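You operate a simulated robot arm through the tools that you are given. There is no shell and no other tool. Be economical: measure what you need, move in short steps, check, and stop when the job is done.

You are at the controls of a simulated robot arm. One attempt, no reset.

## Task
Clamp the red hub in the fixture and push a circlip into it.
Fine: load the push tool at the clip post, put it back, then open the clamp; the hub stays in the fixture. Set down upright: orange push tool.

It is judged by the outcome, as a careful person would: the job done as asked, and still so three seconds after it is handed in. It fails if anything else is knocked over, pushed out of place, dropped, spilled or broken.

## Robot
A 7-joint arm with a two-finger parallel gripper, fixed in place. Base frame: the origin is at the foot of the arm, x ahead of it, y to its left, z up; the work surface is at about z = 0. Readings come in m, degrees, newtons and seconds.
With the tool pointing down near the work surface it reaches from about 0.24 to 0.62 m from the base axis. Its first joint turns from -66.0 to 66.0 degrees. Payload 2.6 kg.
The tool frame sits at the grasp point between the pads (the TCP): z along the fingers, y along the line on which they close. The tips reach 0.03 m beyond it. Largest opening 0.094 m; finger width 0.028, thickness 0.01; the body of the gripper, 0.05 by 0.096 m, starts 0.055 m behind the TCP.
Orientation is told as [roll, pitch, yaw] about the base's x, y, z axes, in that order, counted from this pose: with the fingers straight down and closing along the base's y, the tool's x points along the base's -x, its y along +y and its z along -z.

## Interface
- The arm moves only by the tool play_rows. Its argument "plan" is one flat list of numbers, 7 for each row, row after row: the opening, from 0 (shut) to 1 (fully open), then the shift along the base's x, y, z in cm, then the turn, a rotation vector about the base's x, y, z in degrees. In form: [fingers, x, y, z, rx, ry, rz, fingers, x, y, z, rx, ry, rz, ...]. A call has 1 to 8 rows; each row is the pose to reach, as a shift and turn from the pose commanded when the call began. A row lasts 0.2 s, in which the tool goes at most 0.05 m and 8.6 degrees; a call with a longer step from one row to the next is refused whole, and so is a gripper value outside its range. A pose out of reach is approached as far as the arm can. The call stops where the force on the tool passes 70 N (or 10 N more than at its start, if that is more) or the arm is blocked; 0.2 s more then pass. Each finger travels about 0.072 m/s and halts on what it meets, pressing with about 34 N; the grip force reading is that of the motor and also rises with nothing between the fingers. The clock runs only during rows and for 0.2 s after the last one: add rows that repeat a pose to give the fingers time. The reply holds the time, the measured pose of the TCP, the force on the tool along the base axes, the opening and the grip force, in the units named above and with some noise, with the torque about the TCP (base axes, N m) and any sound that the robot's microphone picked up.
- Cameras (640 x 400 px; columns grow to the right, rows downward): "scene" is fixed at [0.056, 0.4273, 0.5538]; the picture's right is [-0.69, -0.72, 0.00], its down [-0.45, 0.43, -0.78] and it looks along [0.57, -0.54, -0.62] (base axes); focal length 282 px, centre (320, 200). "wrist" rides on the gripper at [0.076, 0.014, -0.102] in the tool frame; the picture's right is [-0.18, 0.98, 0.00], its down [-0.75, -0.14, -0.64] and it looks along [-0.63, -0.12, 0.77] (tool axes); focal length 243 px, centre (320, 200). There is no depth. A picture from a camera that has moved, and an enlarged one, comes with that camera's place and axes in the base frame and with its lens. The place of the scene camera against the robot may be out by one fixed shift of up to 0.025 m in any direction.
- get_image(camera): a new picture of that camera. The clock stands still meanwhile.
- inspect(camera, box): a new picture of the part [left, top, right, bottom] of that camera's present view, enlarged. The clock stands still meanwhile.
- close_job(): hands the job in; it is judged then, once.

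Work in short steps. Places have to be worked out from the pictures, the camera data and where the tool is seen: move nearer, look again, correct. Check each grasp and each placing, and mend what went wrong. You have 120 turns and 76 pictures in all, those below and enlarged ones among them. Open the gripper and draw the arm clear of the work before you hand the job in, unless the task says otherwise; then end with one line.

The tools are called after "Call:" as a command line: name --argument value ..., lists and objects as JSON in quotes. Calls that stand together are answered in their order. play_rows: Moves the arm, as the interface text tells. Its arguments: {"type":"object","properties":{"plan":{"type":"array","items":{"type":"number"}}},"required":["plan"]} The other tools are called the same way: get_image (camera) takes a picture; inspect (camera, box) takes an enlarged picture of a part of a camera's view; close_job () hands the job in.

At the start:

```text
t: 0.0
tool_pos: [0.3639, 0.2007, 0.3713]
tcp_rot: [0.0, -0.1, -0.1]
wrist_force: [-0.7, -0.2, -0.2]
wrist_torque: [0.0, 0.0, 0.01]
width: 0.094
grip_force: 0.0
```

scene: 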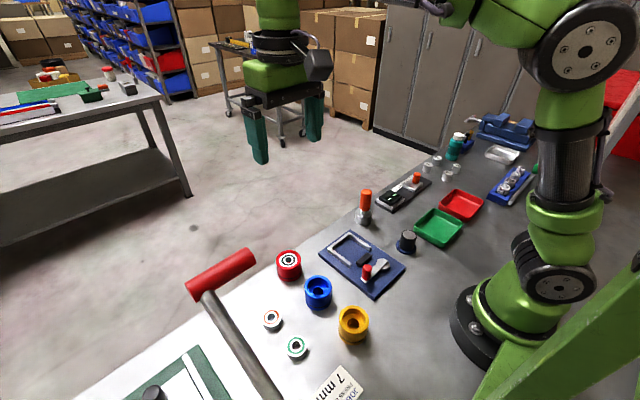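
wrist: 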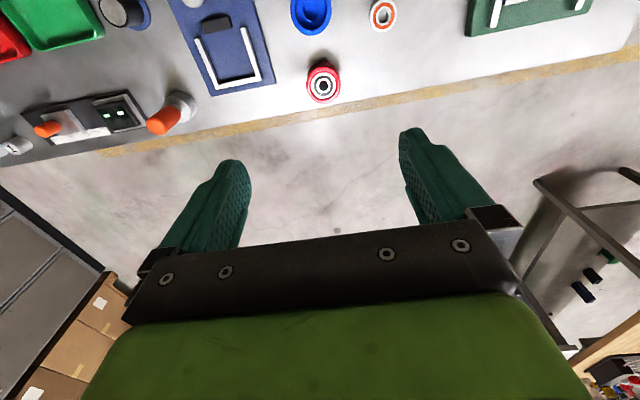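

The scene shows a red hub, a blue fixture plate with a toggle lever, and an orange-handled push tool by a holder. I enlarge the work area to identify the parts.

Call:
inspect --camera "scene" --box '[240, 220, 420, 340]'

Call:
inspect --camera "scene" --box '[330, 120, 550, 260]'

Call:
inspect --camera "wrist" --box '[0, 0, 440, 170]'

```text
3.33 times, centred on (330, 280) of scene
camera zoom: at [0.056, 0.4273, 0.5538], right [-0.69, -0.72, 0.0], down [-0.45, 0.43, -0.78], along [0.57, -0.54, -0.62], focal length 939 px, centre (287, -67)
```

zoom: 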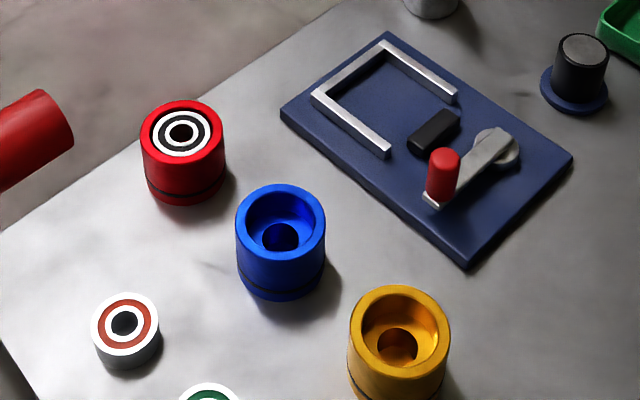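

```text
2.86 times, centred on (440, 190) of scene
camera zoom: at [0.056, 0.4273, 0.5538], right [-0.69, -0.72, 0.0], down [-0.45, 0.43, -0.78], along [0.57, -0.54, -0.62], focal length 805 px, centre (-23, 229)
```

zoom: 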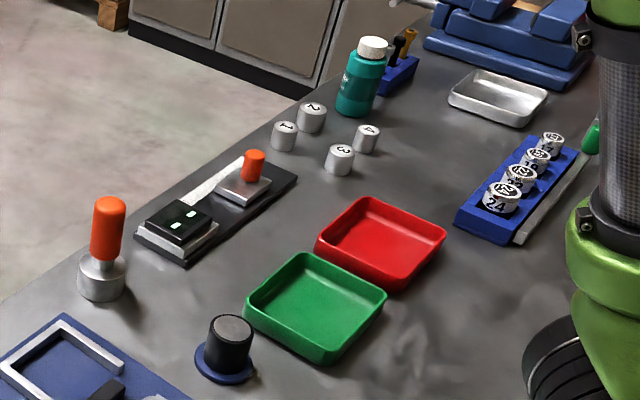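

```text
1.45 times, centred on (220, 85) of wrist
camera zoom: at [0.2882, 0.2163, 0.4735], right [0.18, 0.98, 0.0], down [0.75, -0.14, 0.64], along [0.63, -0.12, -0.77], focal length 353 px, centre (466, 367)
```

zoom: 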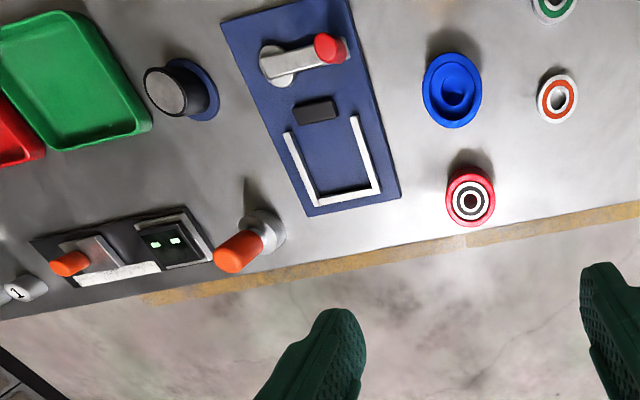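

The black cap on the blue disc is probably the clip post, and the orange-handled piece on its silver stand the push tool. The red hub is near (0.40, 0.20). I move over the fixture to look more closely.

Call:
play_rows --plan '[1, -2, -4.2, -1, 0, 0, 0, 1, -4, -8.4, -2, 0, 0, 0, 1, -6, -12.6, -3, 0, 0, 0, 1, -7, -16, -5, 0, 0, 0, 1, -7, -16, -5, 0, 0, 0]'

Call:
get_image --camera "wrist"

```text
t: 1.2
tool_pos: [0.2924, 0.0405, 0.3209]
tcp_rot: [0.0, 0.0, 0.0]
wrist_force: [-0.6, 0.5, -0.4]
wrist_torque: [0.01, -0.02, 0.01]
width: 0.0942
grip_force: 0.0
```

```text
70 pictures are left
camera wrist: at [0.2177, 0.0565, 0.4239], right [0.18, 0.98, 0.0], down [0.75, -0.14, 0.64], along [0.63, -0.12, -0.77], focal length 243 px, centre (320, 200)
```

wrist: 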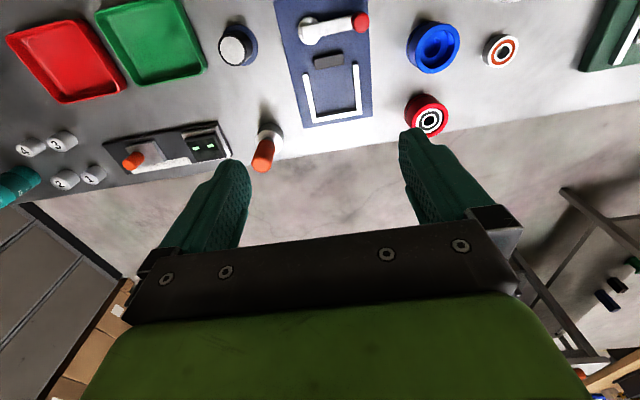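

Call:
inspect --camera "wrist" --box '[200, 0, 480, 175]'

```text
2.29 times, centred on (340, 88) of wrist
camera zoom: at [0.2177, 0.0565, 0.4239], right [0.18, 0.98, 0.0], down [0.75, -0.14, 0.64], along [0.63, -0.12, -0.77], focal length 555 px, centre (274, 457)
```

zoom: 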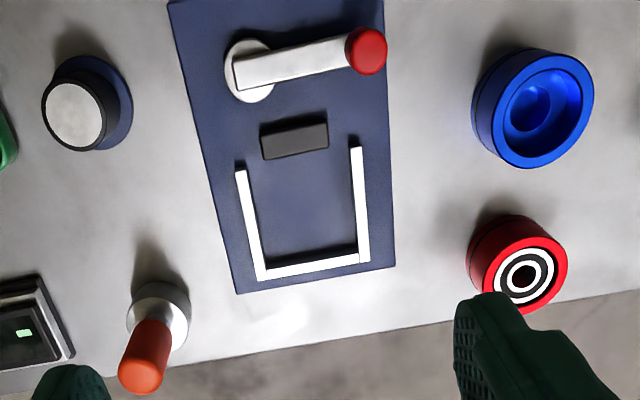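

The fixture's U opens toward the base, with its inner pocket centred near (0.335, 0.055). The hub is near (0.396, 0.196). I move above the hub to refine that.

Call:
play_rows --plan '[1, 2, 3, -2.6, 0, 0, 0, 1, 4, 6, -5.2, 0, 0, 0, 1, 6, 9, -7.8, 0, 0, 0, 1, 8, 12, -10.4, 0, 0, 0, 1, 10.4, 15.6, -13, 0, 0, 0, 1, 10.4, 15.6, -13, 0, 0, 0]'

Call:
get_image --camera "wrist"

Call:
inspect --camera "scene" --box '[240, 180, 420, 300]'

```text
refused: row 5 steps farther than a row can; nothing moved
```

```text
68 pictures are left
camera wrist: at [0.2177, 0.0565, 0.4239], right [0.18, 0.98, 0.0], down [0.75, -0.14, 0.64], along [0.63, -0.12, -0.77], focal length 243 px, centre (320, 200)
```

wrist: 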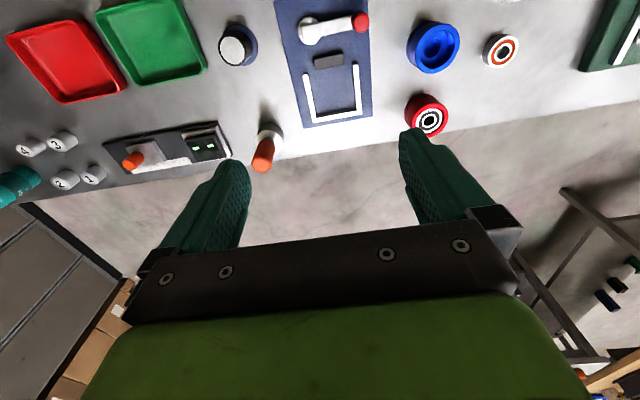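

```text
3.33 times, centred on (330, 240) of scene
camera zoom: at [0.056, 0.4273, 0.5538], right [-0.69, -0.72, 0.0], down [-0.45, 0.43, -0.78], along [0.57, -0.54, -0.62], focal length 939 px, centre (287, 67)
```

zoom: 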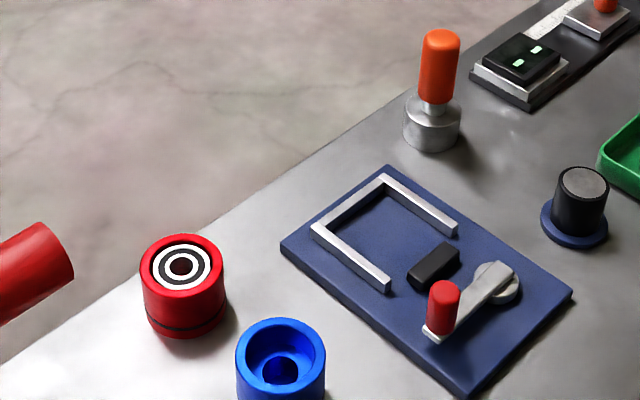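

The last row was too long and nothing moved, so I resend it with an extra row. I take pictures only after checking the arrival.

Call:
play_rows --plan '[1, 2, 3, -2.6, 0, 0, 0, 1, 4, 6, -5.2, 0, 0, 0, 1, 6, 9, -7.8, 0, 0, 0, 1, 8, 12, -10.4, 0, 0, 0, 1, 10.4, 15.6, -12, 0, 0, 0, 1, 10.4, 15.6, -13, 0, 0, 0, 1, 10.4, 15.6, -13, 0, 0, 0]'

```text
t: 2.8
tool_pos: [0.3974, 0.198, 0.1903]
tcp_rot: [0.0, 0.0, 0.0]
wrist_force: [0.0, -0.5, -0.7]
wrist_torque: [0.01, 0.0, -0.02]
width: 0.0938
grip_force: 0.1
```

Arrived above the hub; I take a wrist picture.

Call:
get_image --camera "wrist"

```text
66 pictures are left
camera wrist: at [0.3224, 0.2128, 0.292], right [0.18, 0.98, 0.0], down [0.75, -0.14, 0.64], along [0.63, -0.12, -0.77], focal length 243 px, centre (320, 200)
```

wrist: 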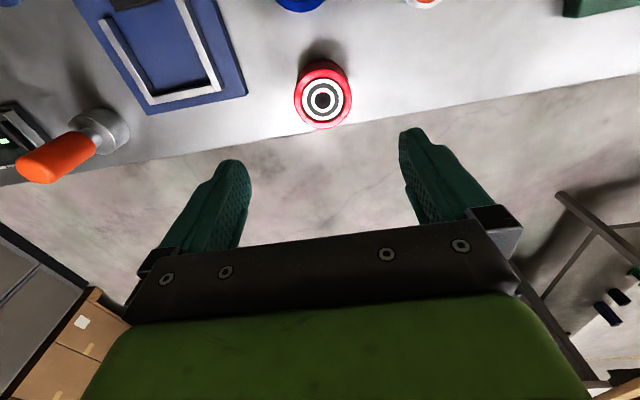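

The hub centre is at about (0.397, 0.201), so I am nearly centred. I lower to just above the hub top and check the spacing from the side.

Call:
play_rows --plan '[1, 0, 0.3, -4, 0, 0, 0, 1, 0, 0.3, -8, 0, 0, 0, 1, 0, 0.3, -10, 0, 0, 0, 1, 0, 0.3, -10, 0, 0, 0]'

Call:
inspect --camera "scene" --box '[200, 180, 380, 300]'

Call:
get_image --camera "wrist"

```text
t: 3.8
tool_pos: [0.3976, 0.201, 0.0904]
tcp_rot: [0.0, -0.1, 0.0]
wrist_force: [1.1, -0.5, -0.4]
wrist_torque: [-0.01, 0.0, -0.01]
width: 0.0941
grip_force: 0.1
```

```text
3.33 times, centred on (290, 240) of scene
camera zoom: at [0.056, 0.4273, 0.5538], right [-0.69, -0.72, 0.0], down [-0.45, 0.43, -0.78], along [0.57, -0.54, -0.62], focal length 939 px, centre (420, 67)
```

zoom: 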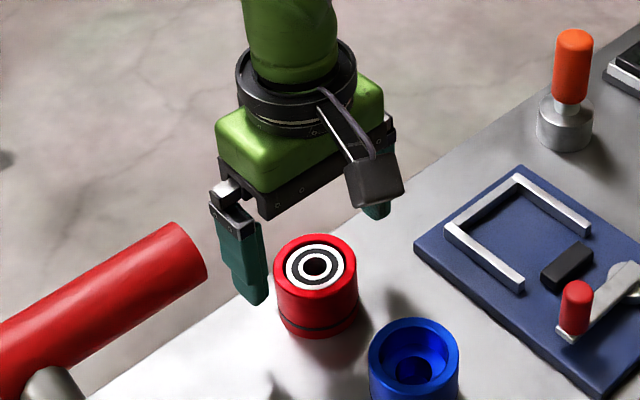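

```text
64 pictures are left
camera wrist: at [0.3219, 0.2154, 0.193], right [0.18, 0.98, 0.0], down [0.75, -0.14, 0.64], along [0.63, -0.12, -0.77], focal length 243 px, centre (320, 200)
```

wrist: 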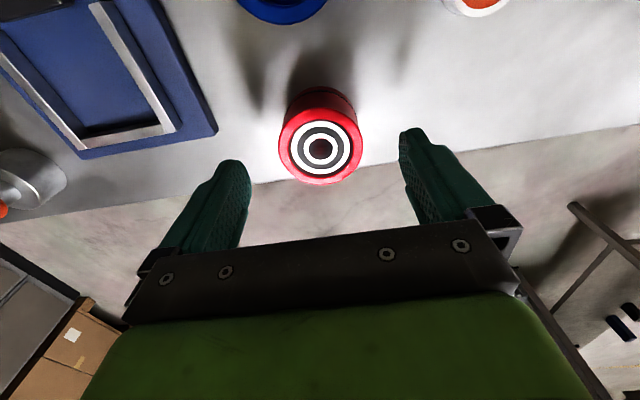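

The hub is centred at (0.398, 0.201), about 55 mm across and 43 mm tall. I lower to z = 0.052 and grip it high, so the fingers stay above the fixture rails later.

Call:
play_rows --plan '[1, 0, 0, -2, 0, 0, 0, 1, 0, 0, -3.8, 0, 0, 0, 1, 0, 0, -3.8, 0, 0, 0, 0.5, 0, 0, -3.8, 0, 0, 0, 0.3, 0, 0, -3.8, 0, 0, 0, 0.3, 0, 0, -3.8, 0, 0, 0, 0.3, 0, 0, -3.8, 0, 0, 0]'

```text
t: 5.4
tool_pos: [0.3977, 0.1994, 0.0524]
tcp_rot: [0.0, 0.0, 0.0]
wrist_force: [-0.5, 0.6, -0.1]
wrist_torque: [-0.01, -0.04, 0.0]
width: 0.0576
grip_force: 34.1
```

The grip closed at 57.6 mm with 34 N, so the hub is held. I lift it and carry it toward the fixture.

Call:
play_rows --plan '[0.3, 0, 0, 4, 0, 0, 0, 0.3, 0, 0, 8, 0, 0, 0, 0.3, -1.5, -4, 10, 0, 0, 0, 0.3, -3, -8, 10, 0, 0, 0, 0.3, -4.5, -12, 10, 0, 0, 0, 0.3, -6.2, -14.4, 10, 0, 0, 0, 0.3, -6.2, -14.4, 8, 0, 0, 0, 0.3, -6.2, -14.4, 8, 0, 0, 0]'

Call:
get_image --camera "wrist"

Call:
inspect --camera "scene" --box '[280, 190, 430, 310]'

```text
t: 7.2
tool_pos: [0.3362, 0.0546, 0.1327]
tcp_rot: [-0.1, 0.0, 0.0]
wrist_force: [0.3, 0.0, -3.9]
wrist_torque: [0.02, 0.0, 0.0]
width: 0.0575
grip_force: 34.0
```

```text
63 pictures are left
camera wrist: at [0.2601, 0.0708, 0.2348], right [0.18, 0.98, 0.0], down [0.75, -0.14, 0.64], along [0.63, -0.12, -0.77], focal length 243 px, centre (320, 200)
```

wrist: 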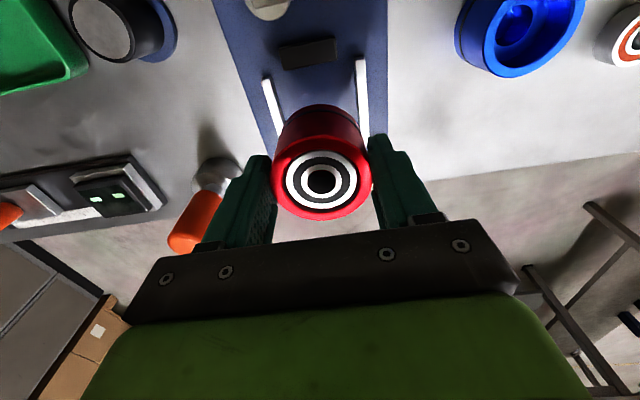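

```text
3.33 times, centred on (355, 250) of scene
camera zoom: at [0.056, 0.4273, 0.5538], right [-0.69, -0.72, 0.0], down [-0.45, 0.43, -0.78], along [0.57, -0.54, -0.62], focal length 939 px, centre (203, 33)
```

zoom: 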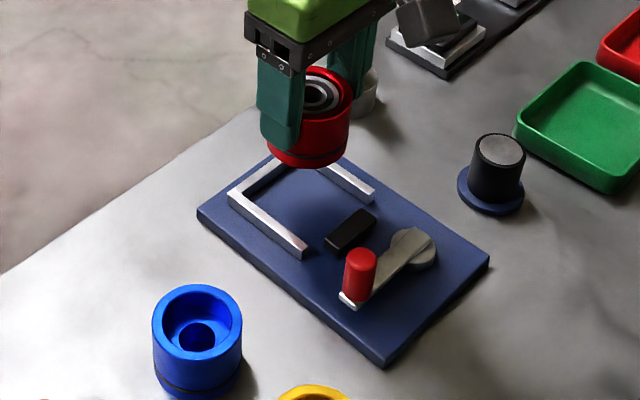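

The hub hangs above the U. I enlarge the wrist view to check the pocket position against it.

Call:
inspect --camera "wrist" --box '[210, 0, 410, 125]'

```text
3.20 times, centred on (310, 62) of wrist
camera zoom: at [0.2601, 0.0708, 0.2348], right [0.18, 0.98, 0.0], down [0.75, -0.14, 0.64], along [0.63, -0.12, -0.77], focal length 776 px, centre (352, 640)
```

zoom: 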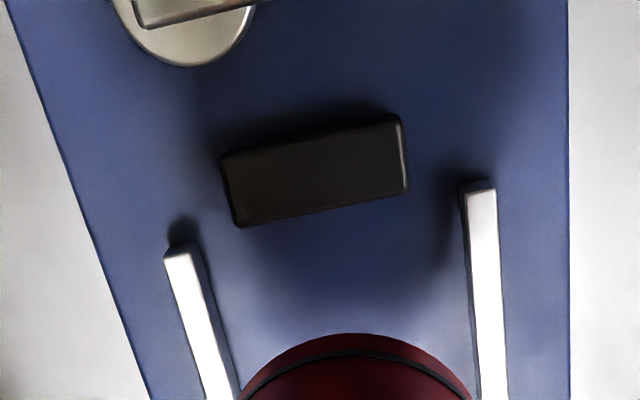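

The pocket centre works out at y ≈ 0.056, between x ≈ 0.30 and 0.367. I make a small y correction and lower the hub almost to the plate.

Call:
play_rows --plan '[0.3, -0.1, 0.14, -3, 0, 0, 0, 0.3, -0.1, 0.14, -5, 0, 0, 0, 0.3, -0.1, 0.14, -6, 0, 0, 0, 0.3, -0.1, 0.14, -6.4, 0, 0, 0, 0.3, -0.1, 0.14, -6.4, 0, 0, 0]'

Call:
get_image --camera "wrist"

Call:
inspect --camera "scene" --box '[290, 200, 410, 300]'

```text
t: 8.4
tool_pos: [0.3348, 0.0566, 0.0686]
tcp_rot: [0.1, 0.0, 0.0]
wrist_force: [1.0, 0.3, -4.2]
wrist_torque: [-0.02, 0.01, -0.01]
width: 0.0576
grip_force: 34.0
```

```text
60 pictures are left
camera wrist: at [0.2591, 0.0726, 0.1715], right [0.18, 0.98, 0.0], down [0.75, -0.14, 0.64], along [0.63, -0.12, -0.77], focal length 243 px, centre (320, 200)
```

wrist: 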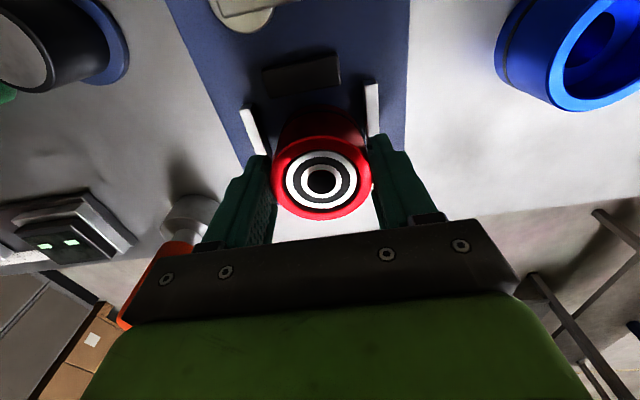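

```text
4.00 times, centred on (350, 250) of scene
camera zoom: at [0.056, 0.4273, 0.5538], right [-0.69, -0.72, 0.0], down [-0.45, 0.43, -0.78], along [0.57, -0.54, -0.62], focal length 1127 px, centre (200, 0)
```

zoom: 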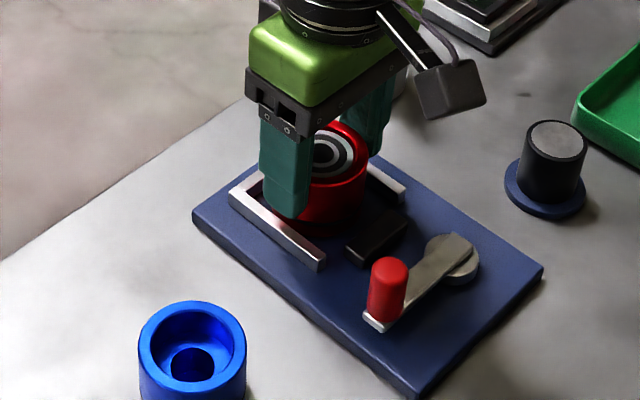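

The hub sits centred between the rails, clear of jaw and back stop. I lower it the last few millimetres in small steps while watching the force.

Call:
play_rows --plan '[0.3, 0, 0, -0.3, 0, 0, 0, 0.3, 0, 0, -0.5, 0, 0, 0, 0.3, 0, 0, -0.6, 0, 0, 0, 0.3, 0, 0, -0.6, 0, 0, 0]'

```text
t: 9.4
tool_pos: [0.3346, 0.0571, 0.0639]
tcp_rot: [-0.1, 0.0, -0.1]
wrist_force: [-9.7, -3.8, 26.4]
wrist_torque: [-0.03, 0.12, -0.04]
width: 0.0581
grip_force: 34.1
```

Contact shows at 0.064 with 26 N upward, which matches the plate surface. I relax the downward push and open the fingers.

Call:
play_rows --plan '[0.3, 0, 0, 0.25, 0, 0, 0, 0.3, 0, 0, 0.25, 0, 0, 0, 0.6, 0, 0, 0.25, 0, 0, 0, 0.85, 0, 0, 0.25, 0, 0, 0, 0.85, 0, 0, 0.25, 0, 0, 0, 0.85, 0, 0, 4, 0, 0, 0, 0.85, 0, 0, 8, 0, 0, 0, 0.85, 0, 0, 8, 0, 0, 0]'

Call:
get_image --camera "wrist"

Call:
inspect --camera "scene" --box '[290, 200, 410, 300]'

```text
t: 11.2
tool_pos: [0.3348, 0.0574, 0.142]
tcp_rot: [0.0, 0.0, 0.0]
wrist_force: [1.7, 0.2, -0.4]
wrist_torque: [0.0, -0.02, 0.03]
width: 0.0799
grip_force: 0.1
```

```text
58 pictures are left
camera wrist: at [0.2597, 0.0729, 0.2449], right [0.18, 0.98, 0.0], down [0.75, -0.14, 0.64], along [0.63, -0.12, -0.77], focal length 243 px, centre (320, 200)
```

wrist: 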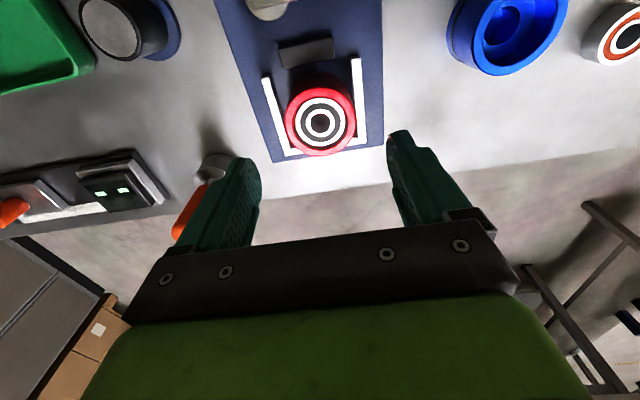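

```text
4.00 times, centred on (350, 250) of scene
camera zoom: at [0.056, 0.4273, 0.5538], right [-0.69, -0.72, 0.0], down [-0.45, 0.43, -0.78], along [0.57, -0.54, -0.62], focal length 1127 px, centre (200, 0)
```

zoom: 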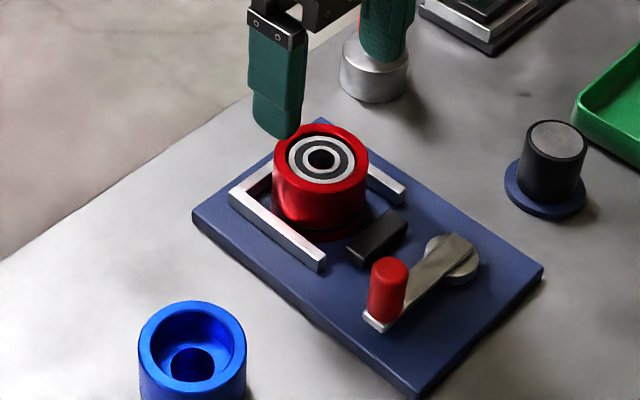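

The hub is down inside the U. Now I look at the clamp lever from above to find its knob and its swing.

Call:
play_rows --plan '[0.85, -2, 0.5, 3, 0, 0, 0, 0.85, -5, 1.5, 5, 0, 0, 0, 0.85, -8, 2.5, 5, 0, 0, 0, 0.85, -8, 2.5, 5, 0, 0, 0]'

Call:
inspect --camera "wrist" --box '[200, 0, 400, 125]'

Call:
inspect --camera "scene" --box '[340, 220, 420, 300]'

```text
t: 12.2
tool_pos: [0.2536, 0.0822, 0.1925]
tcp_rot: [0.0, 0.0, 0.1]
wrist_force: [-0.1, 0.7, 0.2]
wrist_torque: [0.01, -0.01, 0.07]
width: 0.0797
grip_force: 0.1
```

```text
3.20 times, centred on (300, 62) of wrist
camera zoom: at [0.1781, 0.0978, 0.2947], right [0.18, 0.98, 0.0], down [0.75, -0.14, 0.64], along [0.63, -0.12, -0.77], focal length 776 px, centre (384, 640)
```

zoom: 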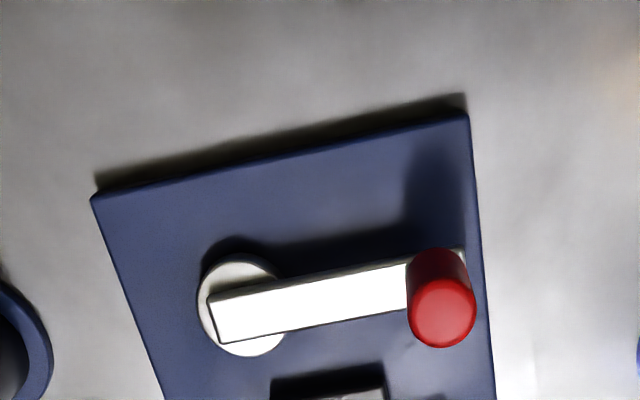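

```text
5.00 times, centred on (380, 260) of scene
camera zoom: at [0.056, 0.4273, 0.5538], right [-0.69, -0.72, 0.0], down [-0.45, 0.43, -0.78], along [0.57, -0.54, -0.62], focal length 1409 px, centre (20, -100)
```

zoom: 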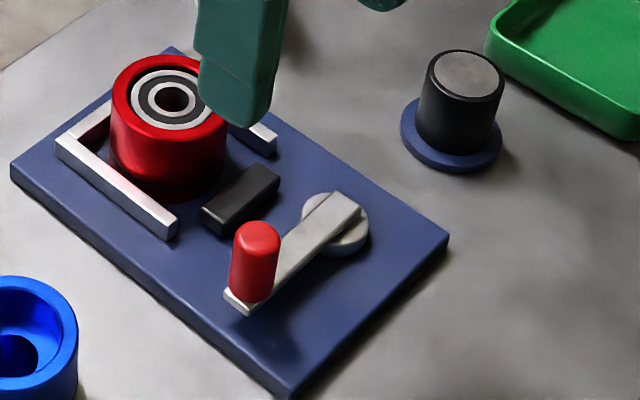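

The lever's pivot is near (0.250, 0.035) and its red knob near (0.250, 0.101), so the arm is about 6.6 cm long. I move over the knob and lower partway to check the alignment.

Call:
play_rows --plan '[0.85, -0.35, 1.9, -3, 0, 0, 0, 0.85, -0.35, 1.9, -6, 0, 0, 0, 0.85, -0.35, 1.9, -9, 0, 0, 0, 0.85, -0.35, 1.9, -9, 0, 0, 0]'

Call:
get_image --camera "wrist"

Call:
inspect --camera "scene" --box '[310, 200, 430, 300]'

```text
t: 13.2
tool_pos: [0.2495, 0.1015, 0.1023]
tcp_rot: [0.1, 0.1, 0.0]
wrist_force: [0.4, -1.1, -0.4]
wrist_torque: [-0.01, 0.0, 0.01]
width: 0.0797
grip_force: 0.1
```

```text
54 pictures are left
camera wrist: at [0.1744, 0.1164, 0.205], right [0.18, 0.98, 0.0], down [0.75, -0.14, 0.64], along [0.63, -0.12, -0.77], focal length 243 px, centre (320, 200)
```

wrist: 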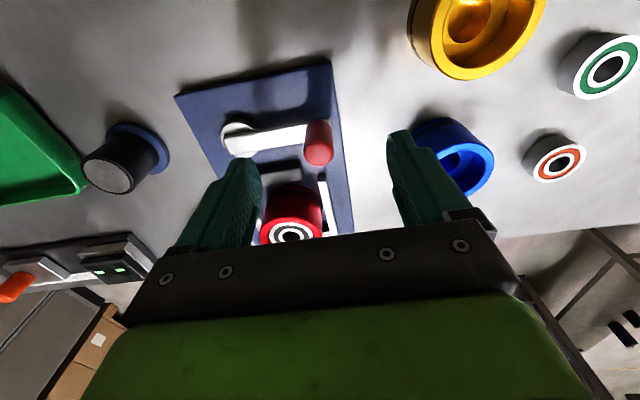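

```text
4.00 times, centred on (370, 250) of scene
camera zoom: at [0.056, 0.4273, 0.5538], right [-0.69, -0.72, 0.0], down [-0.45, 0.43, -0.78], along [0.57, -0.54, -0.62], focal length 1127 px, centre (120, 0)
```

zoom: 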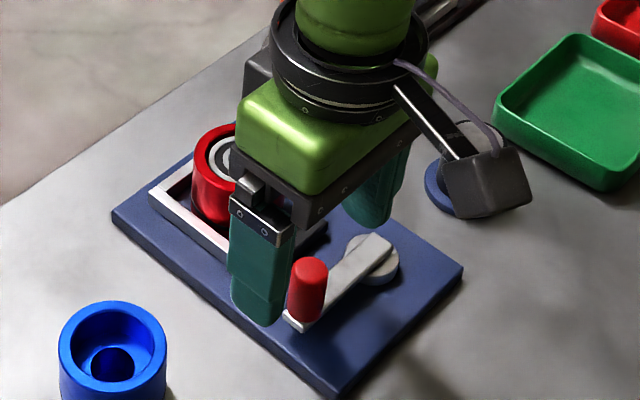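

The knob is centred under the tool at (0.251, 0.101). I lower so the tips stay above the lever bar, then close on the knob.

Call:
play_rows --plan '[0.5, 0.1, 0, -2, 0, 0, 0, 0.5, 0.1, 0, -3.5, 0, 0, 0, 0.5, 0.1, 0, -3.5, 0, 0, 0, 0.2, 0.1, 0, -3.5, 0, 0, 0, 0.1, 0.1, 0, -3.5, 0, 0, 0, 0.1, 0.1, 0, -3.5, 0, 0, 0]'

Call:
inspect --camera "scene" --box '[310, 200, 430, 300]'

```text
t: 14.6
tool_pos: [0.2517, 0.0998, 0.0676]
tcp_rot: [0.0, 0.1, -0.2]
wrist_force: [-0.3, -23.3, 0.1]
wrist_torque: [0.45, -0.23, 0.09]
width: 0.0193
grip_force: 45.2
```

```text
4.00 times, centred on (370, 250) of scene
camera zoom: at [0.056, 0.4273, 0.5538], right [-0.69, -0.72, 0.0], down [-0.45, 0.43, -0.78], along [0.57, -0.54, -0.62], focal length 1127 px, centre (120, 0)
```

zoom: 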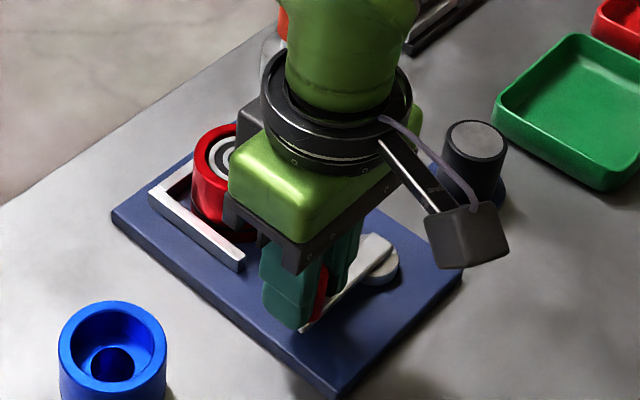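

The knob is gripped (19 mm); the side force says it is about 2 mm toward -y of me. I correct that and try a small arc toward -x, watching force and jaw.

Call:
play_rows --plan '[0.1, 0, -0.2, 0, 0, 0, 0, 0.1, -0.5, -0.22, 0, 0, 0, 5, 0.1, -1.0, -0.3, 0, 0, 0, 10, 0.1, -1.0, -0.3, 0, 0, 0, 10]'

Call:
inspect --camera "scene" --box '[310, 200, 430, 300]'

```text
t: 15.6
tool_pos: [0.2407, 0.0995, 0.0672]
tcp_rot: [0.1, 0.1, 10.2]
wrist_force: [-1.8, 8.3, -26.2]
wrist_torque: [-0.62, 0.12, -0.08]
width: 0.0191
grip_force: 45.1
```

```text
4.00 times, centred on (370, 250) of scene
camera zoom: at [0.0561, 0.4273, 0.5537], right [-0.69, -0.72, 0.0], down [-0.45, 0.43, -0.78], along [0.57, -0.54, -0.62], focal length 1127 px, centre (120, 0)
```

zoom: 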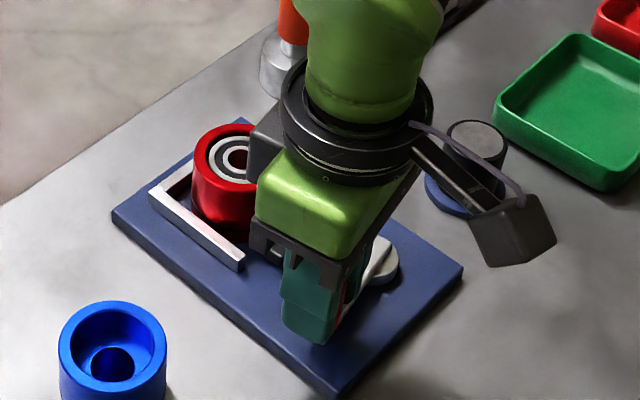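

The lever follows freely. I continue the arc to about 30° and then look at the jaw.

Call:
play_rows --plan '[0.1, -0.55, -0.12, 0, 0, 0, 5, 0.1, -1.1, -0.28, 0, 0, 0, 10, 0.1, -1.65, -0.48, 0, 0, 0, 15, 0.1, -2.15, -0.74, 0, 0, 0, 20, 0.1, -2.15, -0.74, 0, 0, 0, 20]'

Call:
get_image --camera "wrist"

Call:
inspect --camera "scene" --box '[310, 200, 430, 300]'

```text
t: 16.8
tool_pos: [0.2195, 0.0907, 0.0688]
tcp_rot: [0.0, 0.1, 30.1]
wrist_force: [-18.7, 34.3, -30.5]
wrist_torque: [-0.33, -0.17, 0.0]
width: 0.0197
grip_force: 45.3
```

```text
50 pictures are left
camera wrist: at [0.1472, 0.0672, 0.1706], right [-0.33, 0.94, 0.0], down [0.72, 0.26, 0.64], along [0.6, 0.22, -0.77], focal length 243 px, centre (320, 200)
```

wrist: 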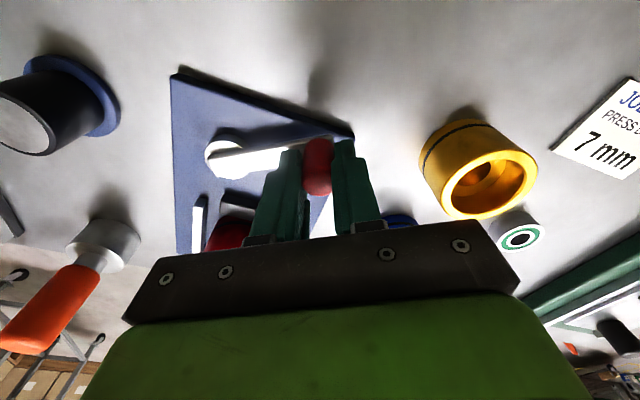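

```text
4.00 times, centred on (370, 250) of scene
camera zoom: at [0.0561, 0.4273, 0.5537], right [-0.69, -0.72, 0.0], down [-0.45, 0.43, -0.78], along [0.57, -0.54, -0.62], focal length 1127 px, centre (120, 0)
```

zoom: 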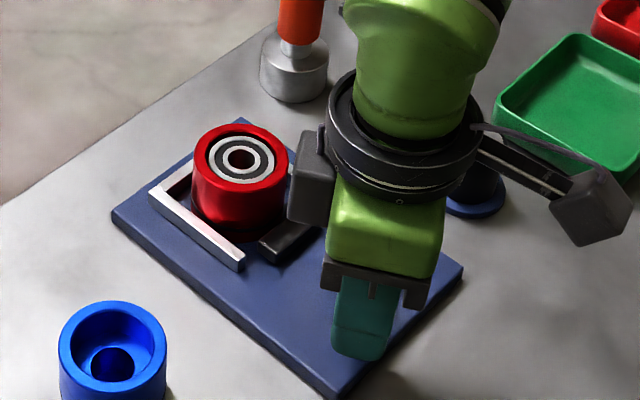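

The jaw is advancing toward the hub, so this is the clamping direction. A job card is visible at right, so I read it before going further.

Call:
inspect --camera "wrist" --box '[540, 70, 640, 190]'

Call:
inspect --camera "wrist" --box '[170, 120, 370, 245]'

```text
3.33 times, centred on (590, 130) of wrist
camera zoom: at [0.1472, 0.0672, 0.1706], right [-0.33, 0.94, 0.0], down [0.72, 0.26, 0.64], along [0.6, 0.22, -0.77], focal length 809 px, centre (-580, 433)
```

zoom: 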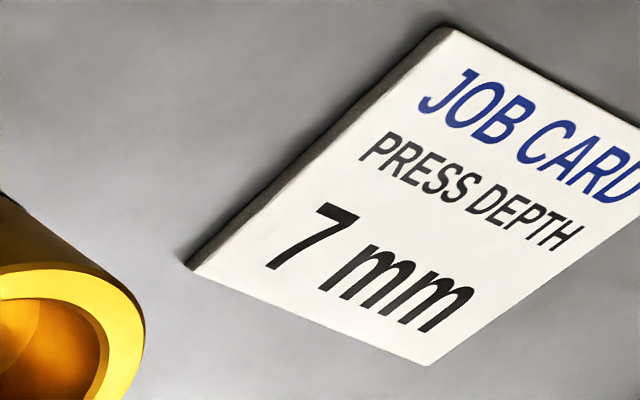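

```text
3.20 times, centred on (270, 182) of wrist
camera zoom: at [0.1472, 0.0672, 0.1706], right [-0.33, 0.94, 0.0], down [0.72, 0.26, 0.64], along [0.6, 0.22, -0.77], focal length 776 px, centre (480, 256)
```

zoom: 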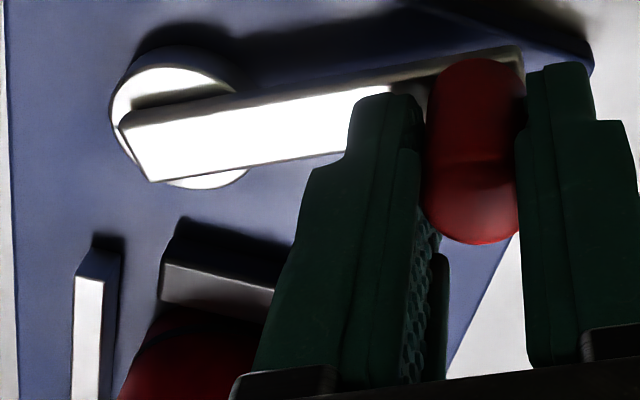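

The card says press depth 7 mm; I keep that in mind. I continue the lever arc with a slightly larger radius, following the outward pull.

Call:
play_rows --plan '[0.1, -0.6, 0, -0.1, 0, 0, 5, 0.1, -1.1, -0.3, -0.1, 0, 0, 10, 0.1, -1.6, -0.65, -0.1, 0, 0, 15, 0.1, -2.0, -1.05, -0.1, 0, 0, 20, 0.1, -2.0, -1.05, -0.1, 0, 0, 20]'

Call:
inspect --camera "scene" --box '[310, 200, 430, 300]'

```text
t: 18.0
tool_pos: [0.207, 0.0834, 0.0676]
tcp_rot: [0.3, 0.5, 50.2]
wrist_force: [-16.2, 16.3, -33.7]
wrist_torque: [-0.29, -0.08, 0.01]
width: 0.0197
grip_force: 44.7
out of reach, approached as far as the arm can: row 3, 4, 5
```

```text
4.00 times, centred on (370, 250) of scene
camera zoom: at [0.0561, 0.4273, 0.5537], right [-0.69, -0.72, 0.0], down [-0.45, 0.43, -0.78], along [0.57, -0.54, -0.62], focal length 1127 px, centre (120, 0)
```

zoom: 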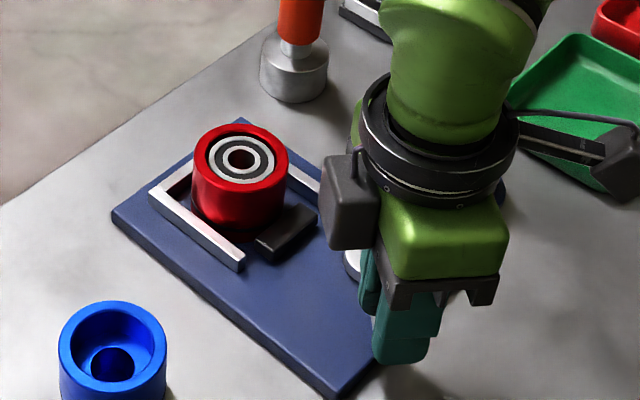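

The arm reached its inner limit with the lever at about 40°. I look closely at whether the jaw already touches the hub.

Call:
inspect --camera "scene" --box '[335, 220, 415, 280]'

Call:
get_image --camera "wrist"

```text
6.67 times, centred on (375, 250) of scene
camera zoom: at [0.0561, 0.4273, 0.5537], right [-0.69, -0.72, 0.0], down [-0.45, 0.43, -0.78], along [0.57, -0.54, -0.62], focal length 1879 px, centre (-47, -133)
```

zoom: 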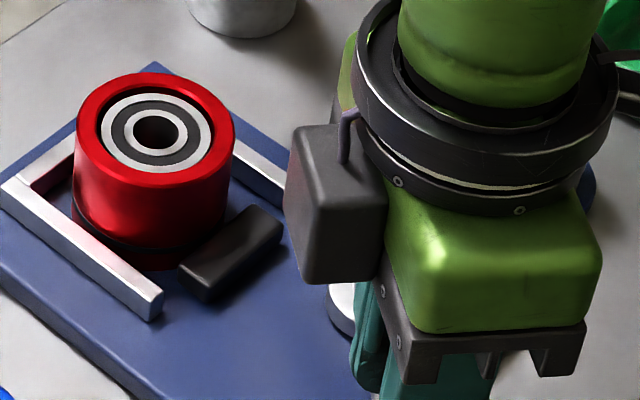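

```text
44 pictures are left
camera wrist: at [0.1479, 0.0352, 0.1712], right [-0.64, 0.77, 0.0], down [0.6, 0.49, 0.64], along [0.49, 0.41, -0.77], focal length 243 px, centre (320, 200)
```

wrist: 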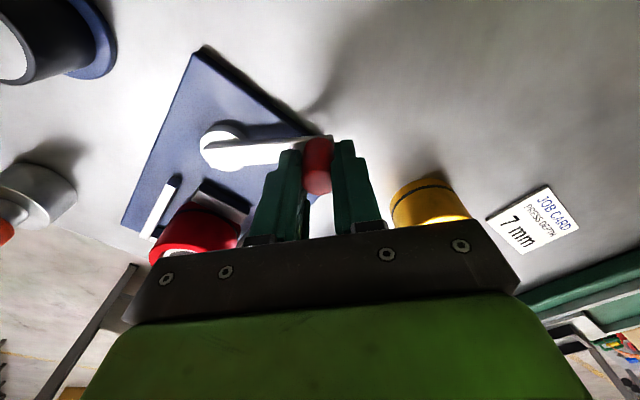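

The jaw is at or almost at the hub. To continue inward I tilt the fingers toward the base about their closing line, which moves the wrist outward and keeps the pads parallel to the knob.

Call:
play_rows --plan '[0.1, 0.5, 0.3, 0.1, -6, 5, 0, 0.1, 0.5, 0.3, 0.1, -12, 10, 0, 0.1, 0.3, 0.2, 0.1, -18, 15, 0, 0.1, 0, 0, 0.1, -23, 19, 0, 0.1, 0, 0, 0.1, -23, 19, 0]'

Call:
inspect --camera "scene" --box '[310, 200, 430, 300]'

```text
t: 19.2
tool_pos: [0.2086, 0.0826, 0.069]
tcp_rot: [-0.1, 29.8, 49.7]
wrist_force: [-14.1, 15.7, 1.4]
wrist_torque: [0.12, 0.24, -0.11]
width: 0.021
grip_force: 10.5
```

```text
4.00 times, centred on (370, 250) of scene
camera zoom: at [0.056, 0.4273, 0.5538], right [-0.69, -0.72, 0.0], down [-0.45, 0.43, -0.78], along [0.57, -0.54, -0.62], focal length 1127 px, centre (120, 0)
```

zoom: 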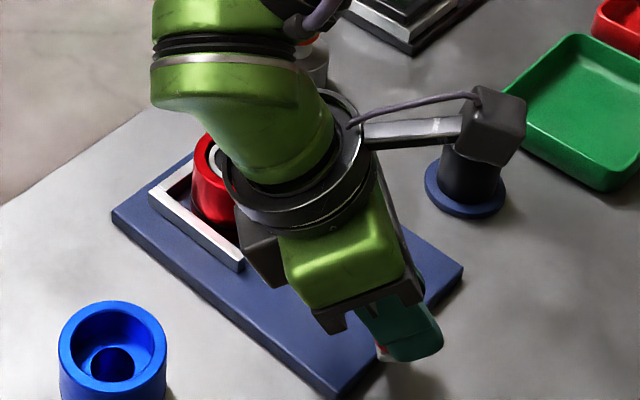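

The tilt worked, with the knob still held at φ ≈ 40°. I continue the arc with the tilted grip.

Call:
play_rows --plan '[0.1, -0.5, -0.25, 0, 0, 0, 4, 0.1, -0.95, -0.65, 0, 0, 0, 8, 0.1, -1.3, -1.1, 0, 0, 0, 12, 0.1, -1.6, -1.55, 0, 0, 0, 16, 0.1, -1.6, -1.55, 0, 0, 0, 16]'

Call:
inspect --camera "scene" --box '[310, 200, 430, 300]'

```text
t: 20.4
tool_pos: [0.195, 0.0698, 0.0695]
tcp_rot: [-0.3, 29.4, 66.2]
wrist_force: [4.0, 27.7, -9.9]
wrist_torque: [1.24, 0.51, 0.07]
width: 0.0194
grip_force: 44.7
```

```text
4.00 times, centred on (370, 250) of scene
camera zoom: at [0.056, 0.4273, 0.5538], right [-0.69, -0.72, 0.0], down [-0.45, 0.43, -0.78], along [0.57, -0.54, -0.62], focal length 1127 px, centre (120, 0)
```

zoom: 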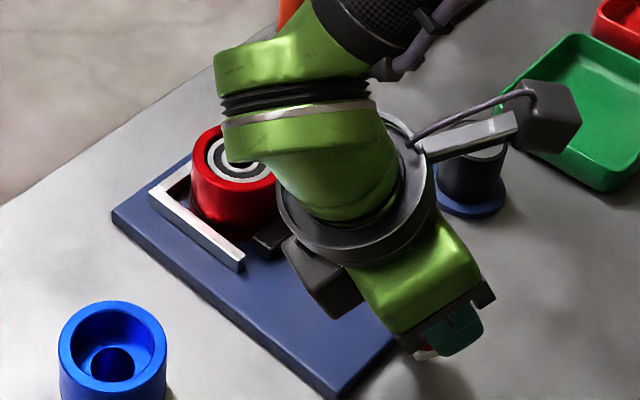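

The lever is at about 57° with moderate resistance. I keep following the arc.

Call:
play_rows --plan '[0.1, -0.2, -0.4, 0, 0, 0, 4, 0.1, -0.4, -0.8, 0, 0, 0, 8, 0.1, -0.55, -1.2, 0, 0, 0, 12, 0.1, -0.67, -1.65, 0, 0, 0, 16, 0.1, -0.67, -1.65, 0, 0, 0, 16]'

Call:
inspect --camera "scene" --box '[310, 200, 430, 300]'

```text
t: 21.3
tool_pos: [0.1924, 0.0655, 0.0697]
tcp_rot: [-1.1, 28.3, 79.1]
wrist_force: [1.4, 9.3, -0.7]
wrist_torque: [0.36, 0.3, -0.09]
width: 0.0201
grip_force: 44.3
stopped in row 4: the force on the tool passed its limit at 73 N (the readings are from after the stop); the commanded pose is now the measured one
```

```text
4.00 times, centred on (370, 250) of scene
camera zoom: at [0.056, 0.4272, 0.5538], right [-0.69, -0.72, 0.0], down [-0.45, 0.43, -0.78], along [0.57, -0.54, -0.62], focal length 1127 px, centre (120, 0)
```

zoom: 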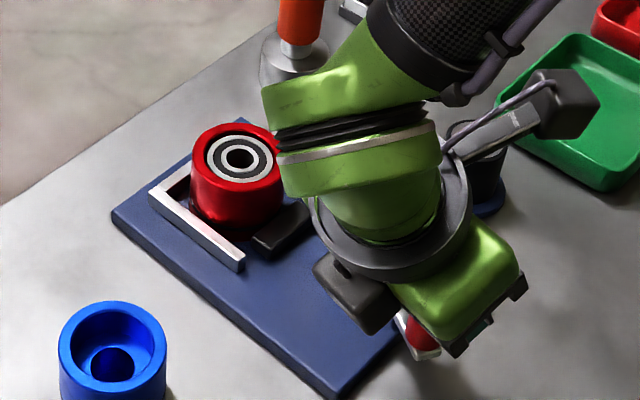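

A firm stop at about 60° (73 N): the clamp is tight or at the end of its travel. I open the fingers and back out along the tool axis to look.

Call:
play_rows --plan '[0.5, 0, 0, 0, 0, 0, 0, 0.5, 0, 0, 0, 0, 0, 0, 0.5, 0, 0, 0, 0, 0, 0, 0.5, 0.3, 1.8, 3.5, 0, 0, 0, 0.5, 0.6, 3.6, 7, 0, 0, 0, 0.5, 1.5, 4, 10, 0, 0, 0, 0.5, 1.5, 4, 10, 0, 0, 0]'

Call:
get_image --camera "wrist"

Call:
inspect --camera "scene" --box '[310, 200, 430, 300]'

```text
t: 22.9
tool_pos: [0.2084, 0.1047, 0.1726]
tcp_rot: [-0.9, 28.4, 79.0]
wrist_force: [-0.5, -0.7, 0.2]
wrist_torque: [0.01, 0.01, 0.0]
width: 0.0471
grip_force: 0.1
```

```text
40 pictures are left
camera wrist: at [0.1899, 0.0905, 0.2979], right [-0.94, 0.34, -0.1], down [0.31, 0.93, 0.21], along [0.16, 0.16, -0.97], focal length 243 px, centre (320, 200)
```

wrist: 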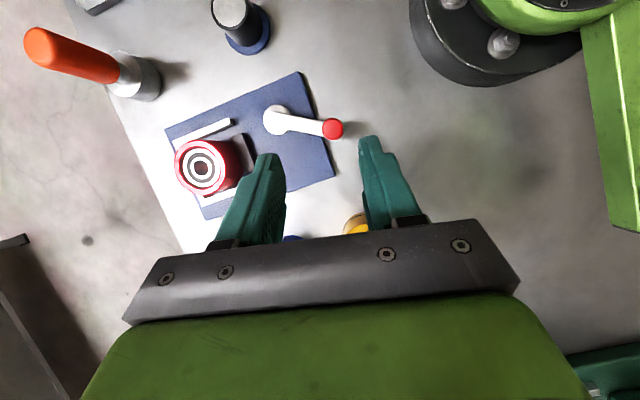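

```text
4.00 times, centred on (370, 250) of scene
camera zoom: at [0.056, 0.4273, 0.5538], right [-0.69, -0.72, 0.0], down [-0.45, 0.43, -0.78], along [0.57, -0.54, -0.62], focal length 1127 px, centre (120, 0)
```

zoom: 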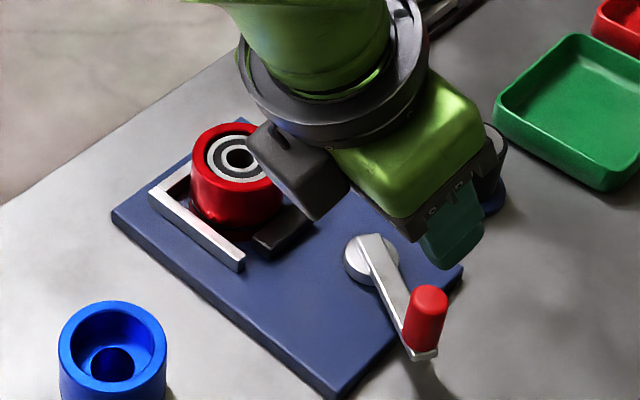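

The lever stays at its new angle. I zoom on the hub and jaw from above to verify the clamping.

Call:
inspect --camera "wrist" --box '[150, 70, 350, 215]'

```text
2.76 times, centred on (250, 142) of wrist
camera zoom: at [0.1899, 0.0905, 0.2979], right [-0.94, 0.34, -0.1], down [0.31, 0.93, 0.21], along [0.16, 0.16, -0.97], focal length 669 px, centre (513, 359)
```

zoom: 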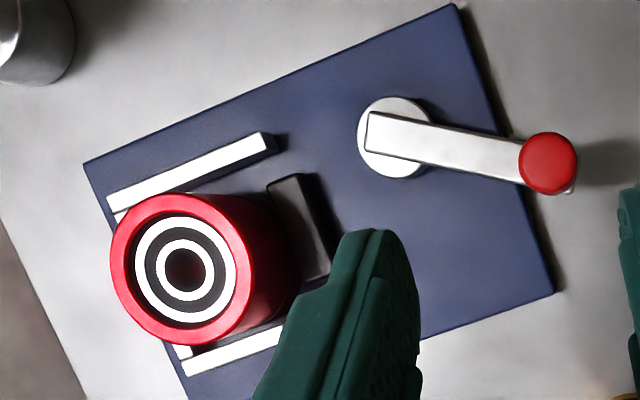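

The jaw bears on the hub and the lever stands 60° from its start, so the hub is clamped. I move up and untilt, then turn back to the zero yaw.

Call:
play_rows --plan '[0.5, 2, 0, 3, 7, -1.4, 0, 0.5, 4, 0, 5, 14, -2.7, 0, 0.5, 6, -1, 8, 21, -4.1, 0, 0.5, 8, -2, 8, 27.9, -5.4, 0, 0.5, 8, -2, 8, 27.9, -5.4, 0]'

Call:
play_rows --plan '[0.8, 0, -1, 0, 0, 0, -8.5, 0.8, 0, -2, 0, 0, 0, -17, 0.8, 0, -4, 0, 0, 0, -25.5, 0.8, 1, -6, 0, 0, 0, -34, 0.8, 2, -8, 0, 0, 0, -42.5, 0.8, 3, -10, 0, 0, 0, -51, 0.8, 4, -12, 0, 0, 0, -59, 0.8, 5, -12, 0, 0, 0, -66]'

```text
t: 24.1
tool_pos: [0.2886, 0.0841, 0.249]
tcp_rot: [-1.0, -0.1, 79.1]
wrist_force: [-0.3, 1.2, -0.6]
wrist_torque: [0.01, 0.02, 0.03]
width: 0.0469
grip_force: 0.1
```

```text
t: 25.9
tool_pos: [0.3379, -0.0362, 0.2508]
tcp_rot: [-0.9, -0.1, 12.9]
wrist_force: [-0.1, 0.2, -0.1]
wrist_torque: [-0.01, 0.06, 0.01]
width: 0.0751
grip_force: 0.0
```

Now I finish squaring up and take a picture of the push tool from above.

Call:
play_rows --plan '[0.8, 1, -0.5, 0, 0.5, 0, -6.5, 0.8, 2, -1, 0, 0.9, 0.1, -12.9, 0.8, 2, -1, 0, 0.9, 0.1, -12.9]'

Call:
get_image --camera "wrist"

Call:
inspect --camera "scene" --box '[310, 150, 470, 270]'

```text
t: 26.7
tool_pos: [0.3575, -0.0463, 0.2498]
tcp_rot: [0.0, 0.1, 0.0]
wrist_force: [-0.5, 0.4, 0.8]
wrist_torque: [0.03, 0.03, 0.01]
width: 0.0751
grip_force: 0.0
```

```text
37 pictures are left
camera wrist: at [0.2819, -0.031, 0.3521], right [0.18, 0.98, 0.0], down [0.75, -0.14, 0.64], along [0.63, -0.12, -0.77], focal length 243 px, centre (320, 200)
```

wrist: 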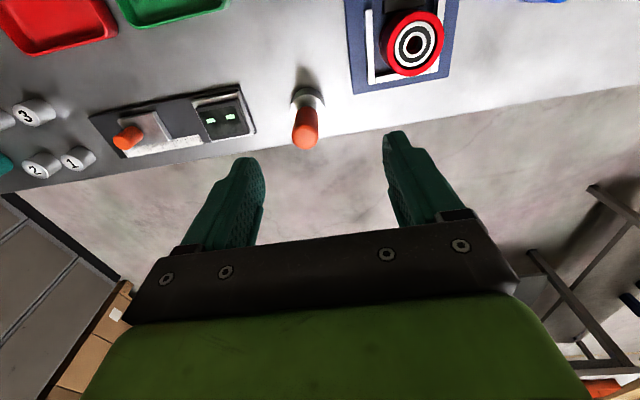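

```text
3.33 times, centred on (390, 210) of scene
camera zoom: at [0.056, 0.4273, 0.5538], right [-0.69, -0.72, 0.0], down [-0.45, 0.43, -0.78], along [0.57, -0.54, -0.62], focal length 939 px, centre (87, 167)
```

zoom: 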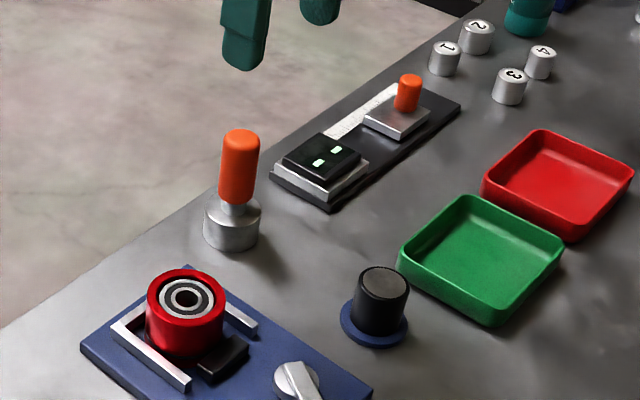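

The push tool stands at about (0.389, -0.066) with its top near z = 0.12. I move directly above it and check before descending.

Call:
play_rows --plan '[0.8, 2, -1, -3, 0, 0, 0, 0.8, 3.1, -2, -6, 0, 0, 0, 0.8, 3.1, -2, -8, 0, 0, 0, 0.8, 3.1, -2, -8, 0, 0, 0]'

Call:
get_image --camera "wrist"

```text
t: 27.7
tool_pos: [0.3885, -0.0663, 0.1689]
tcp_rot: [0.1, 0.1, 0.1]
wrist_force: [0.0, 0.0, -0.6]
wrist_torque: [0.0, -0.02, 0.01]
width: 0.0752
grip_force: 0.0
```

```text
35 pictures are left
camera wrist: at [0.3123, -0.0512, 0.272], right [0.18, 0.98, 0.0], down [0.75, -0.14, 0.64], along [0.63, -0.12, -0.77], focal length 243 px, centre (320, 200)
```

wrist: 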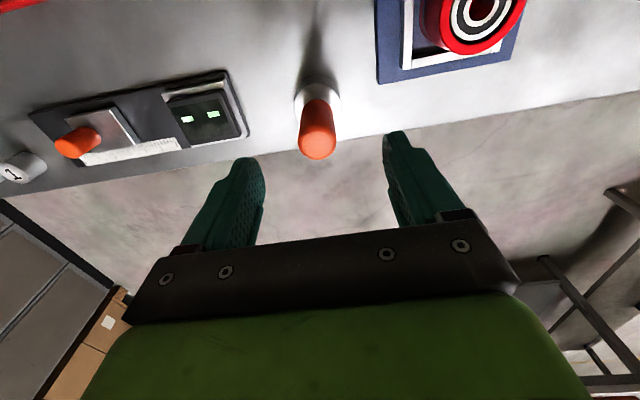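

The tool axis lies at about (0.387, -0.067). I lower around the handle to z ≈ 0.085 and close.

Call:
play_rows --plan '[0.8, -0.15, -0.1, -4, 0, 0, 0, 0.8, -0.15, -0.1, -8.4, 0, 0, 0, 0.8, -0.15, -0.1, -8.4, 0, 0, 0, 0.5, -0.15, -0.1, -8.4, 0, 0, 0, 0.15, -0.15, -0.1, -8.4, 0, 0, 0, 0.15, -0.15, -0.1, -8.4, 0, 0, 0, 0.15, -0.15, -0.1, -8.4, 0, 0, 0]'

Call:
inspect --camera "scene" --box '[310, 150, 430, 250]'

```text
t: 29.3
tool_pos: [0.3864, -0.0671, 0.0852]
tcp_rot: [-0.1, 0.0, 0.1]
wrist_force: [0.4, 0.6, 0.3]
wrist_torque: [-0.03, -0.01, -0.02]
width: 0.0327
grip_force: 33.9
```

```text
4.00 times, centred on (370, 200) of scene
camera zoom: at [0.056, 0.4273, 0.5538], right [-0.69, -0.72, 0.0], down [-0.45, 0.43, -0.78], along [0.57, -0.54, -0.62], focal length 1127 px, centre (120, 200)
```

zoom: 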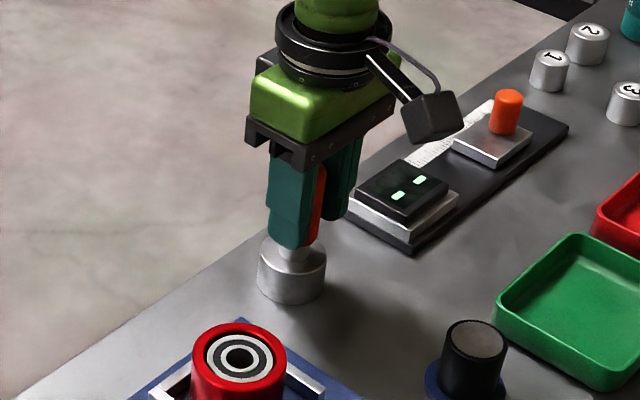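

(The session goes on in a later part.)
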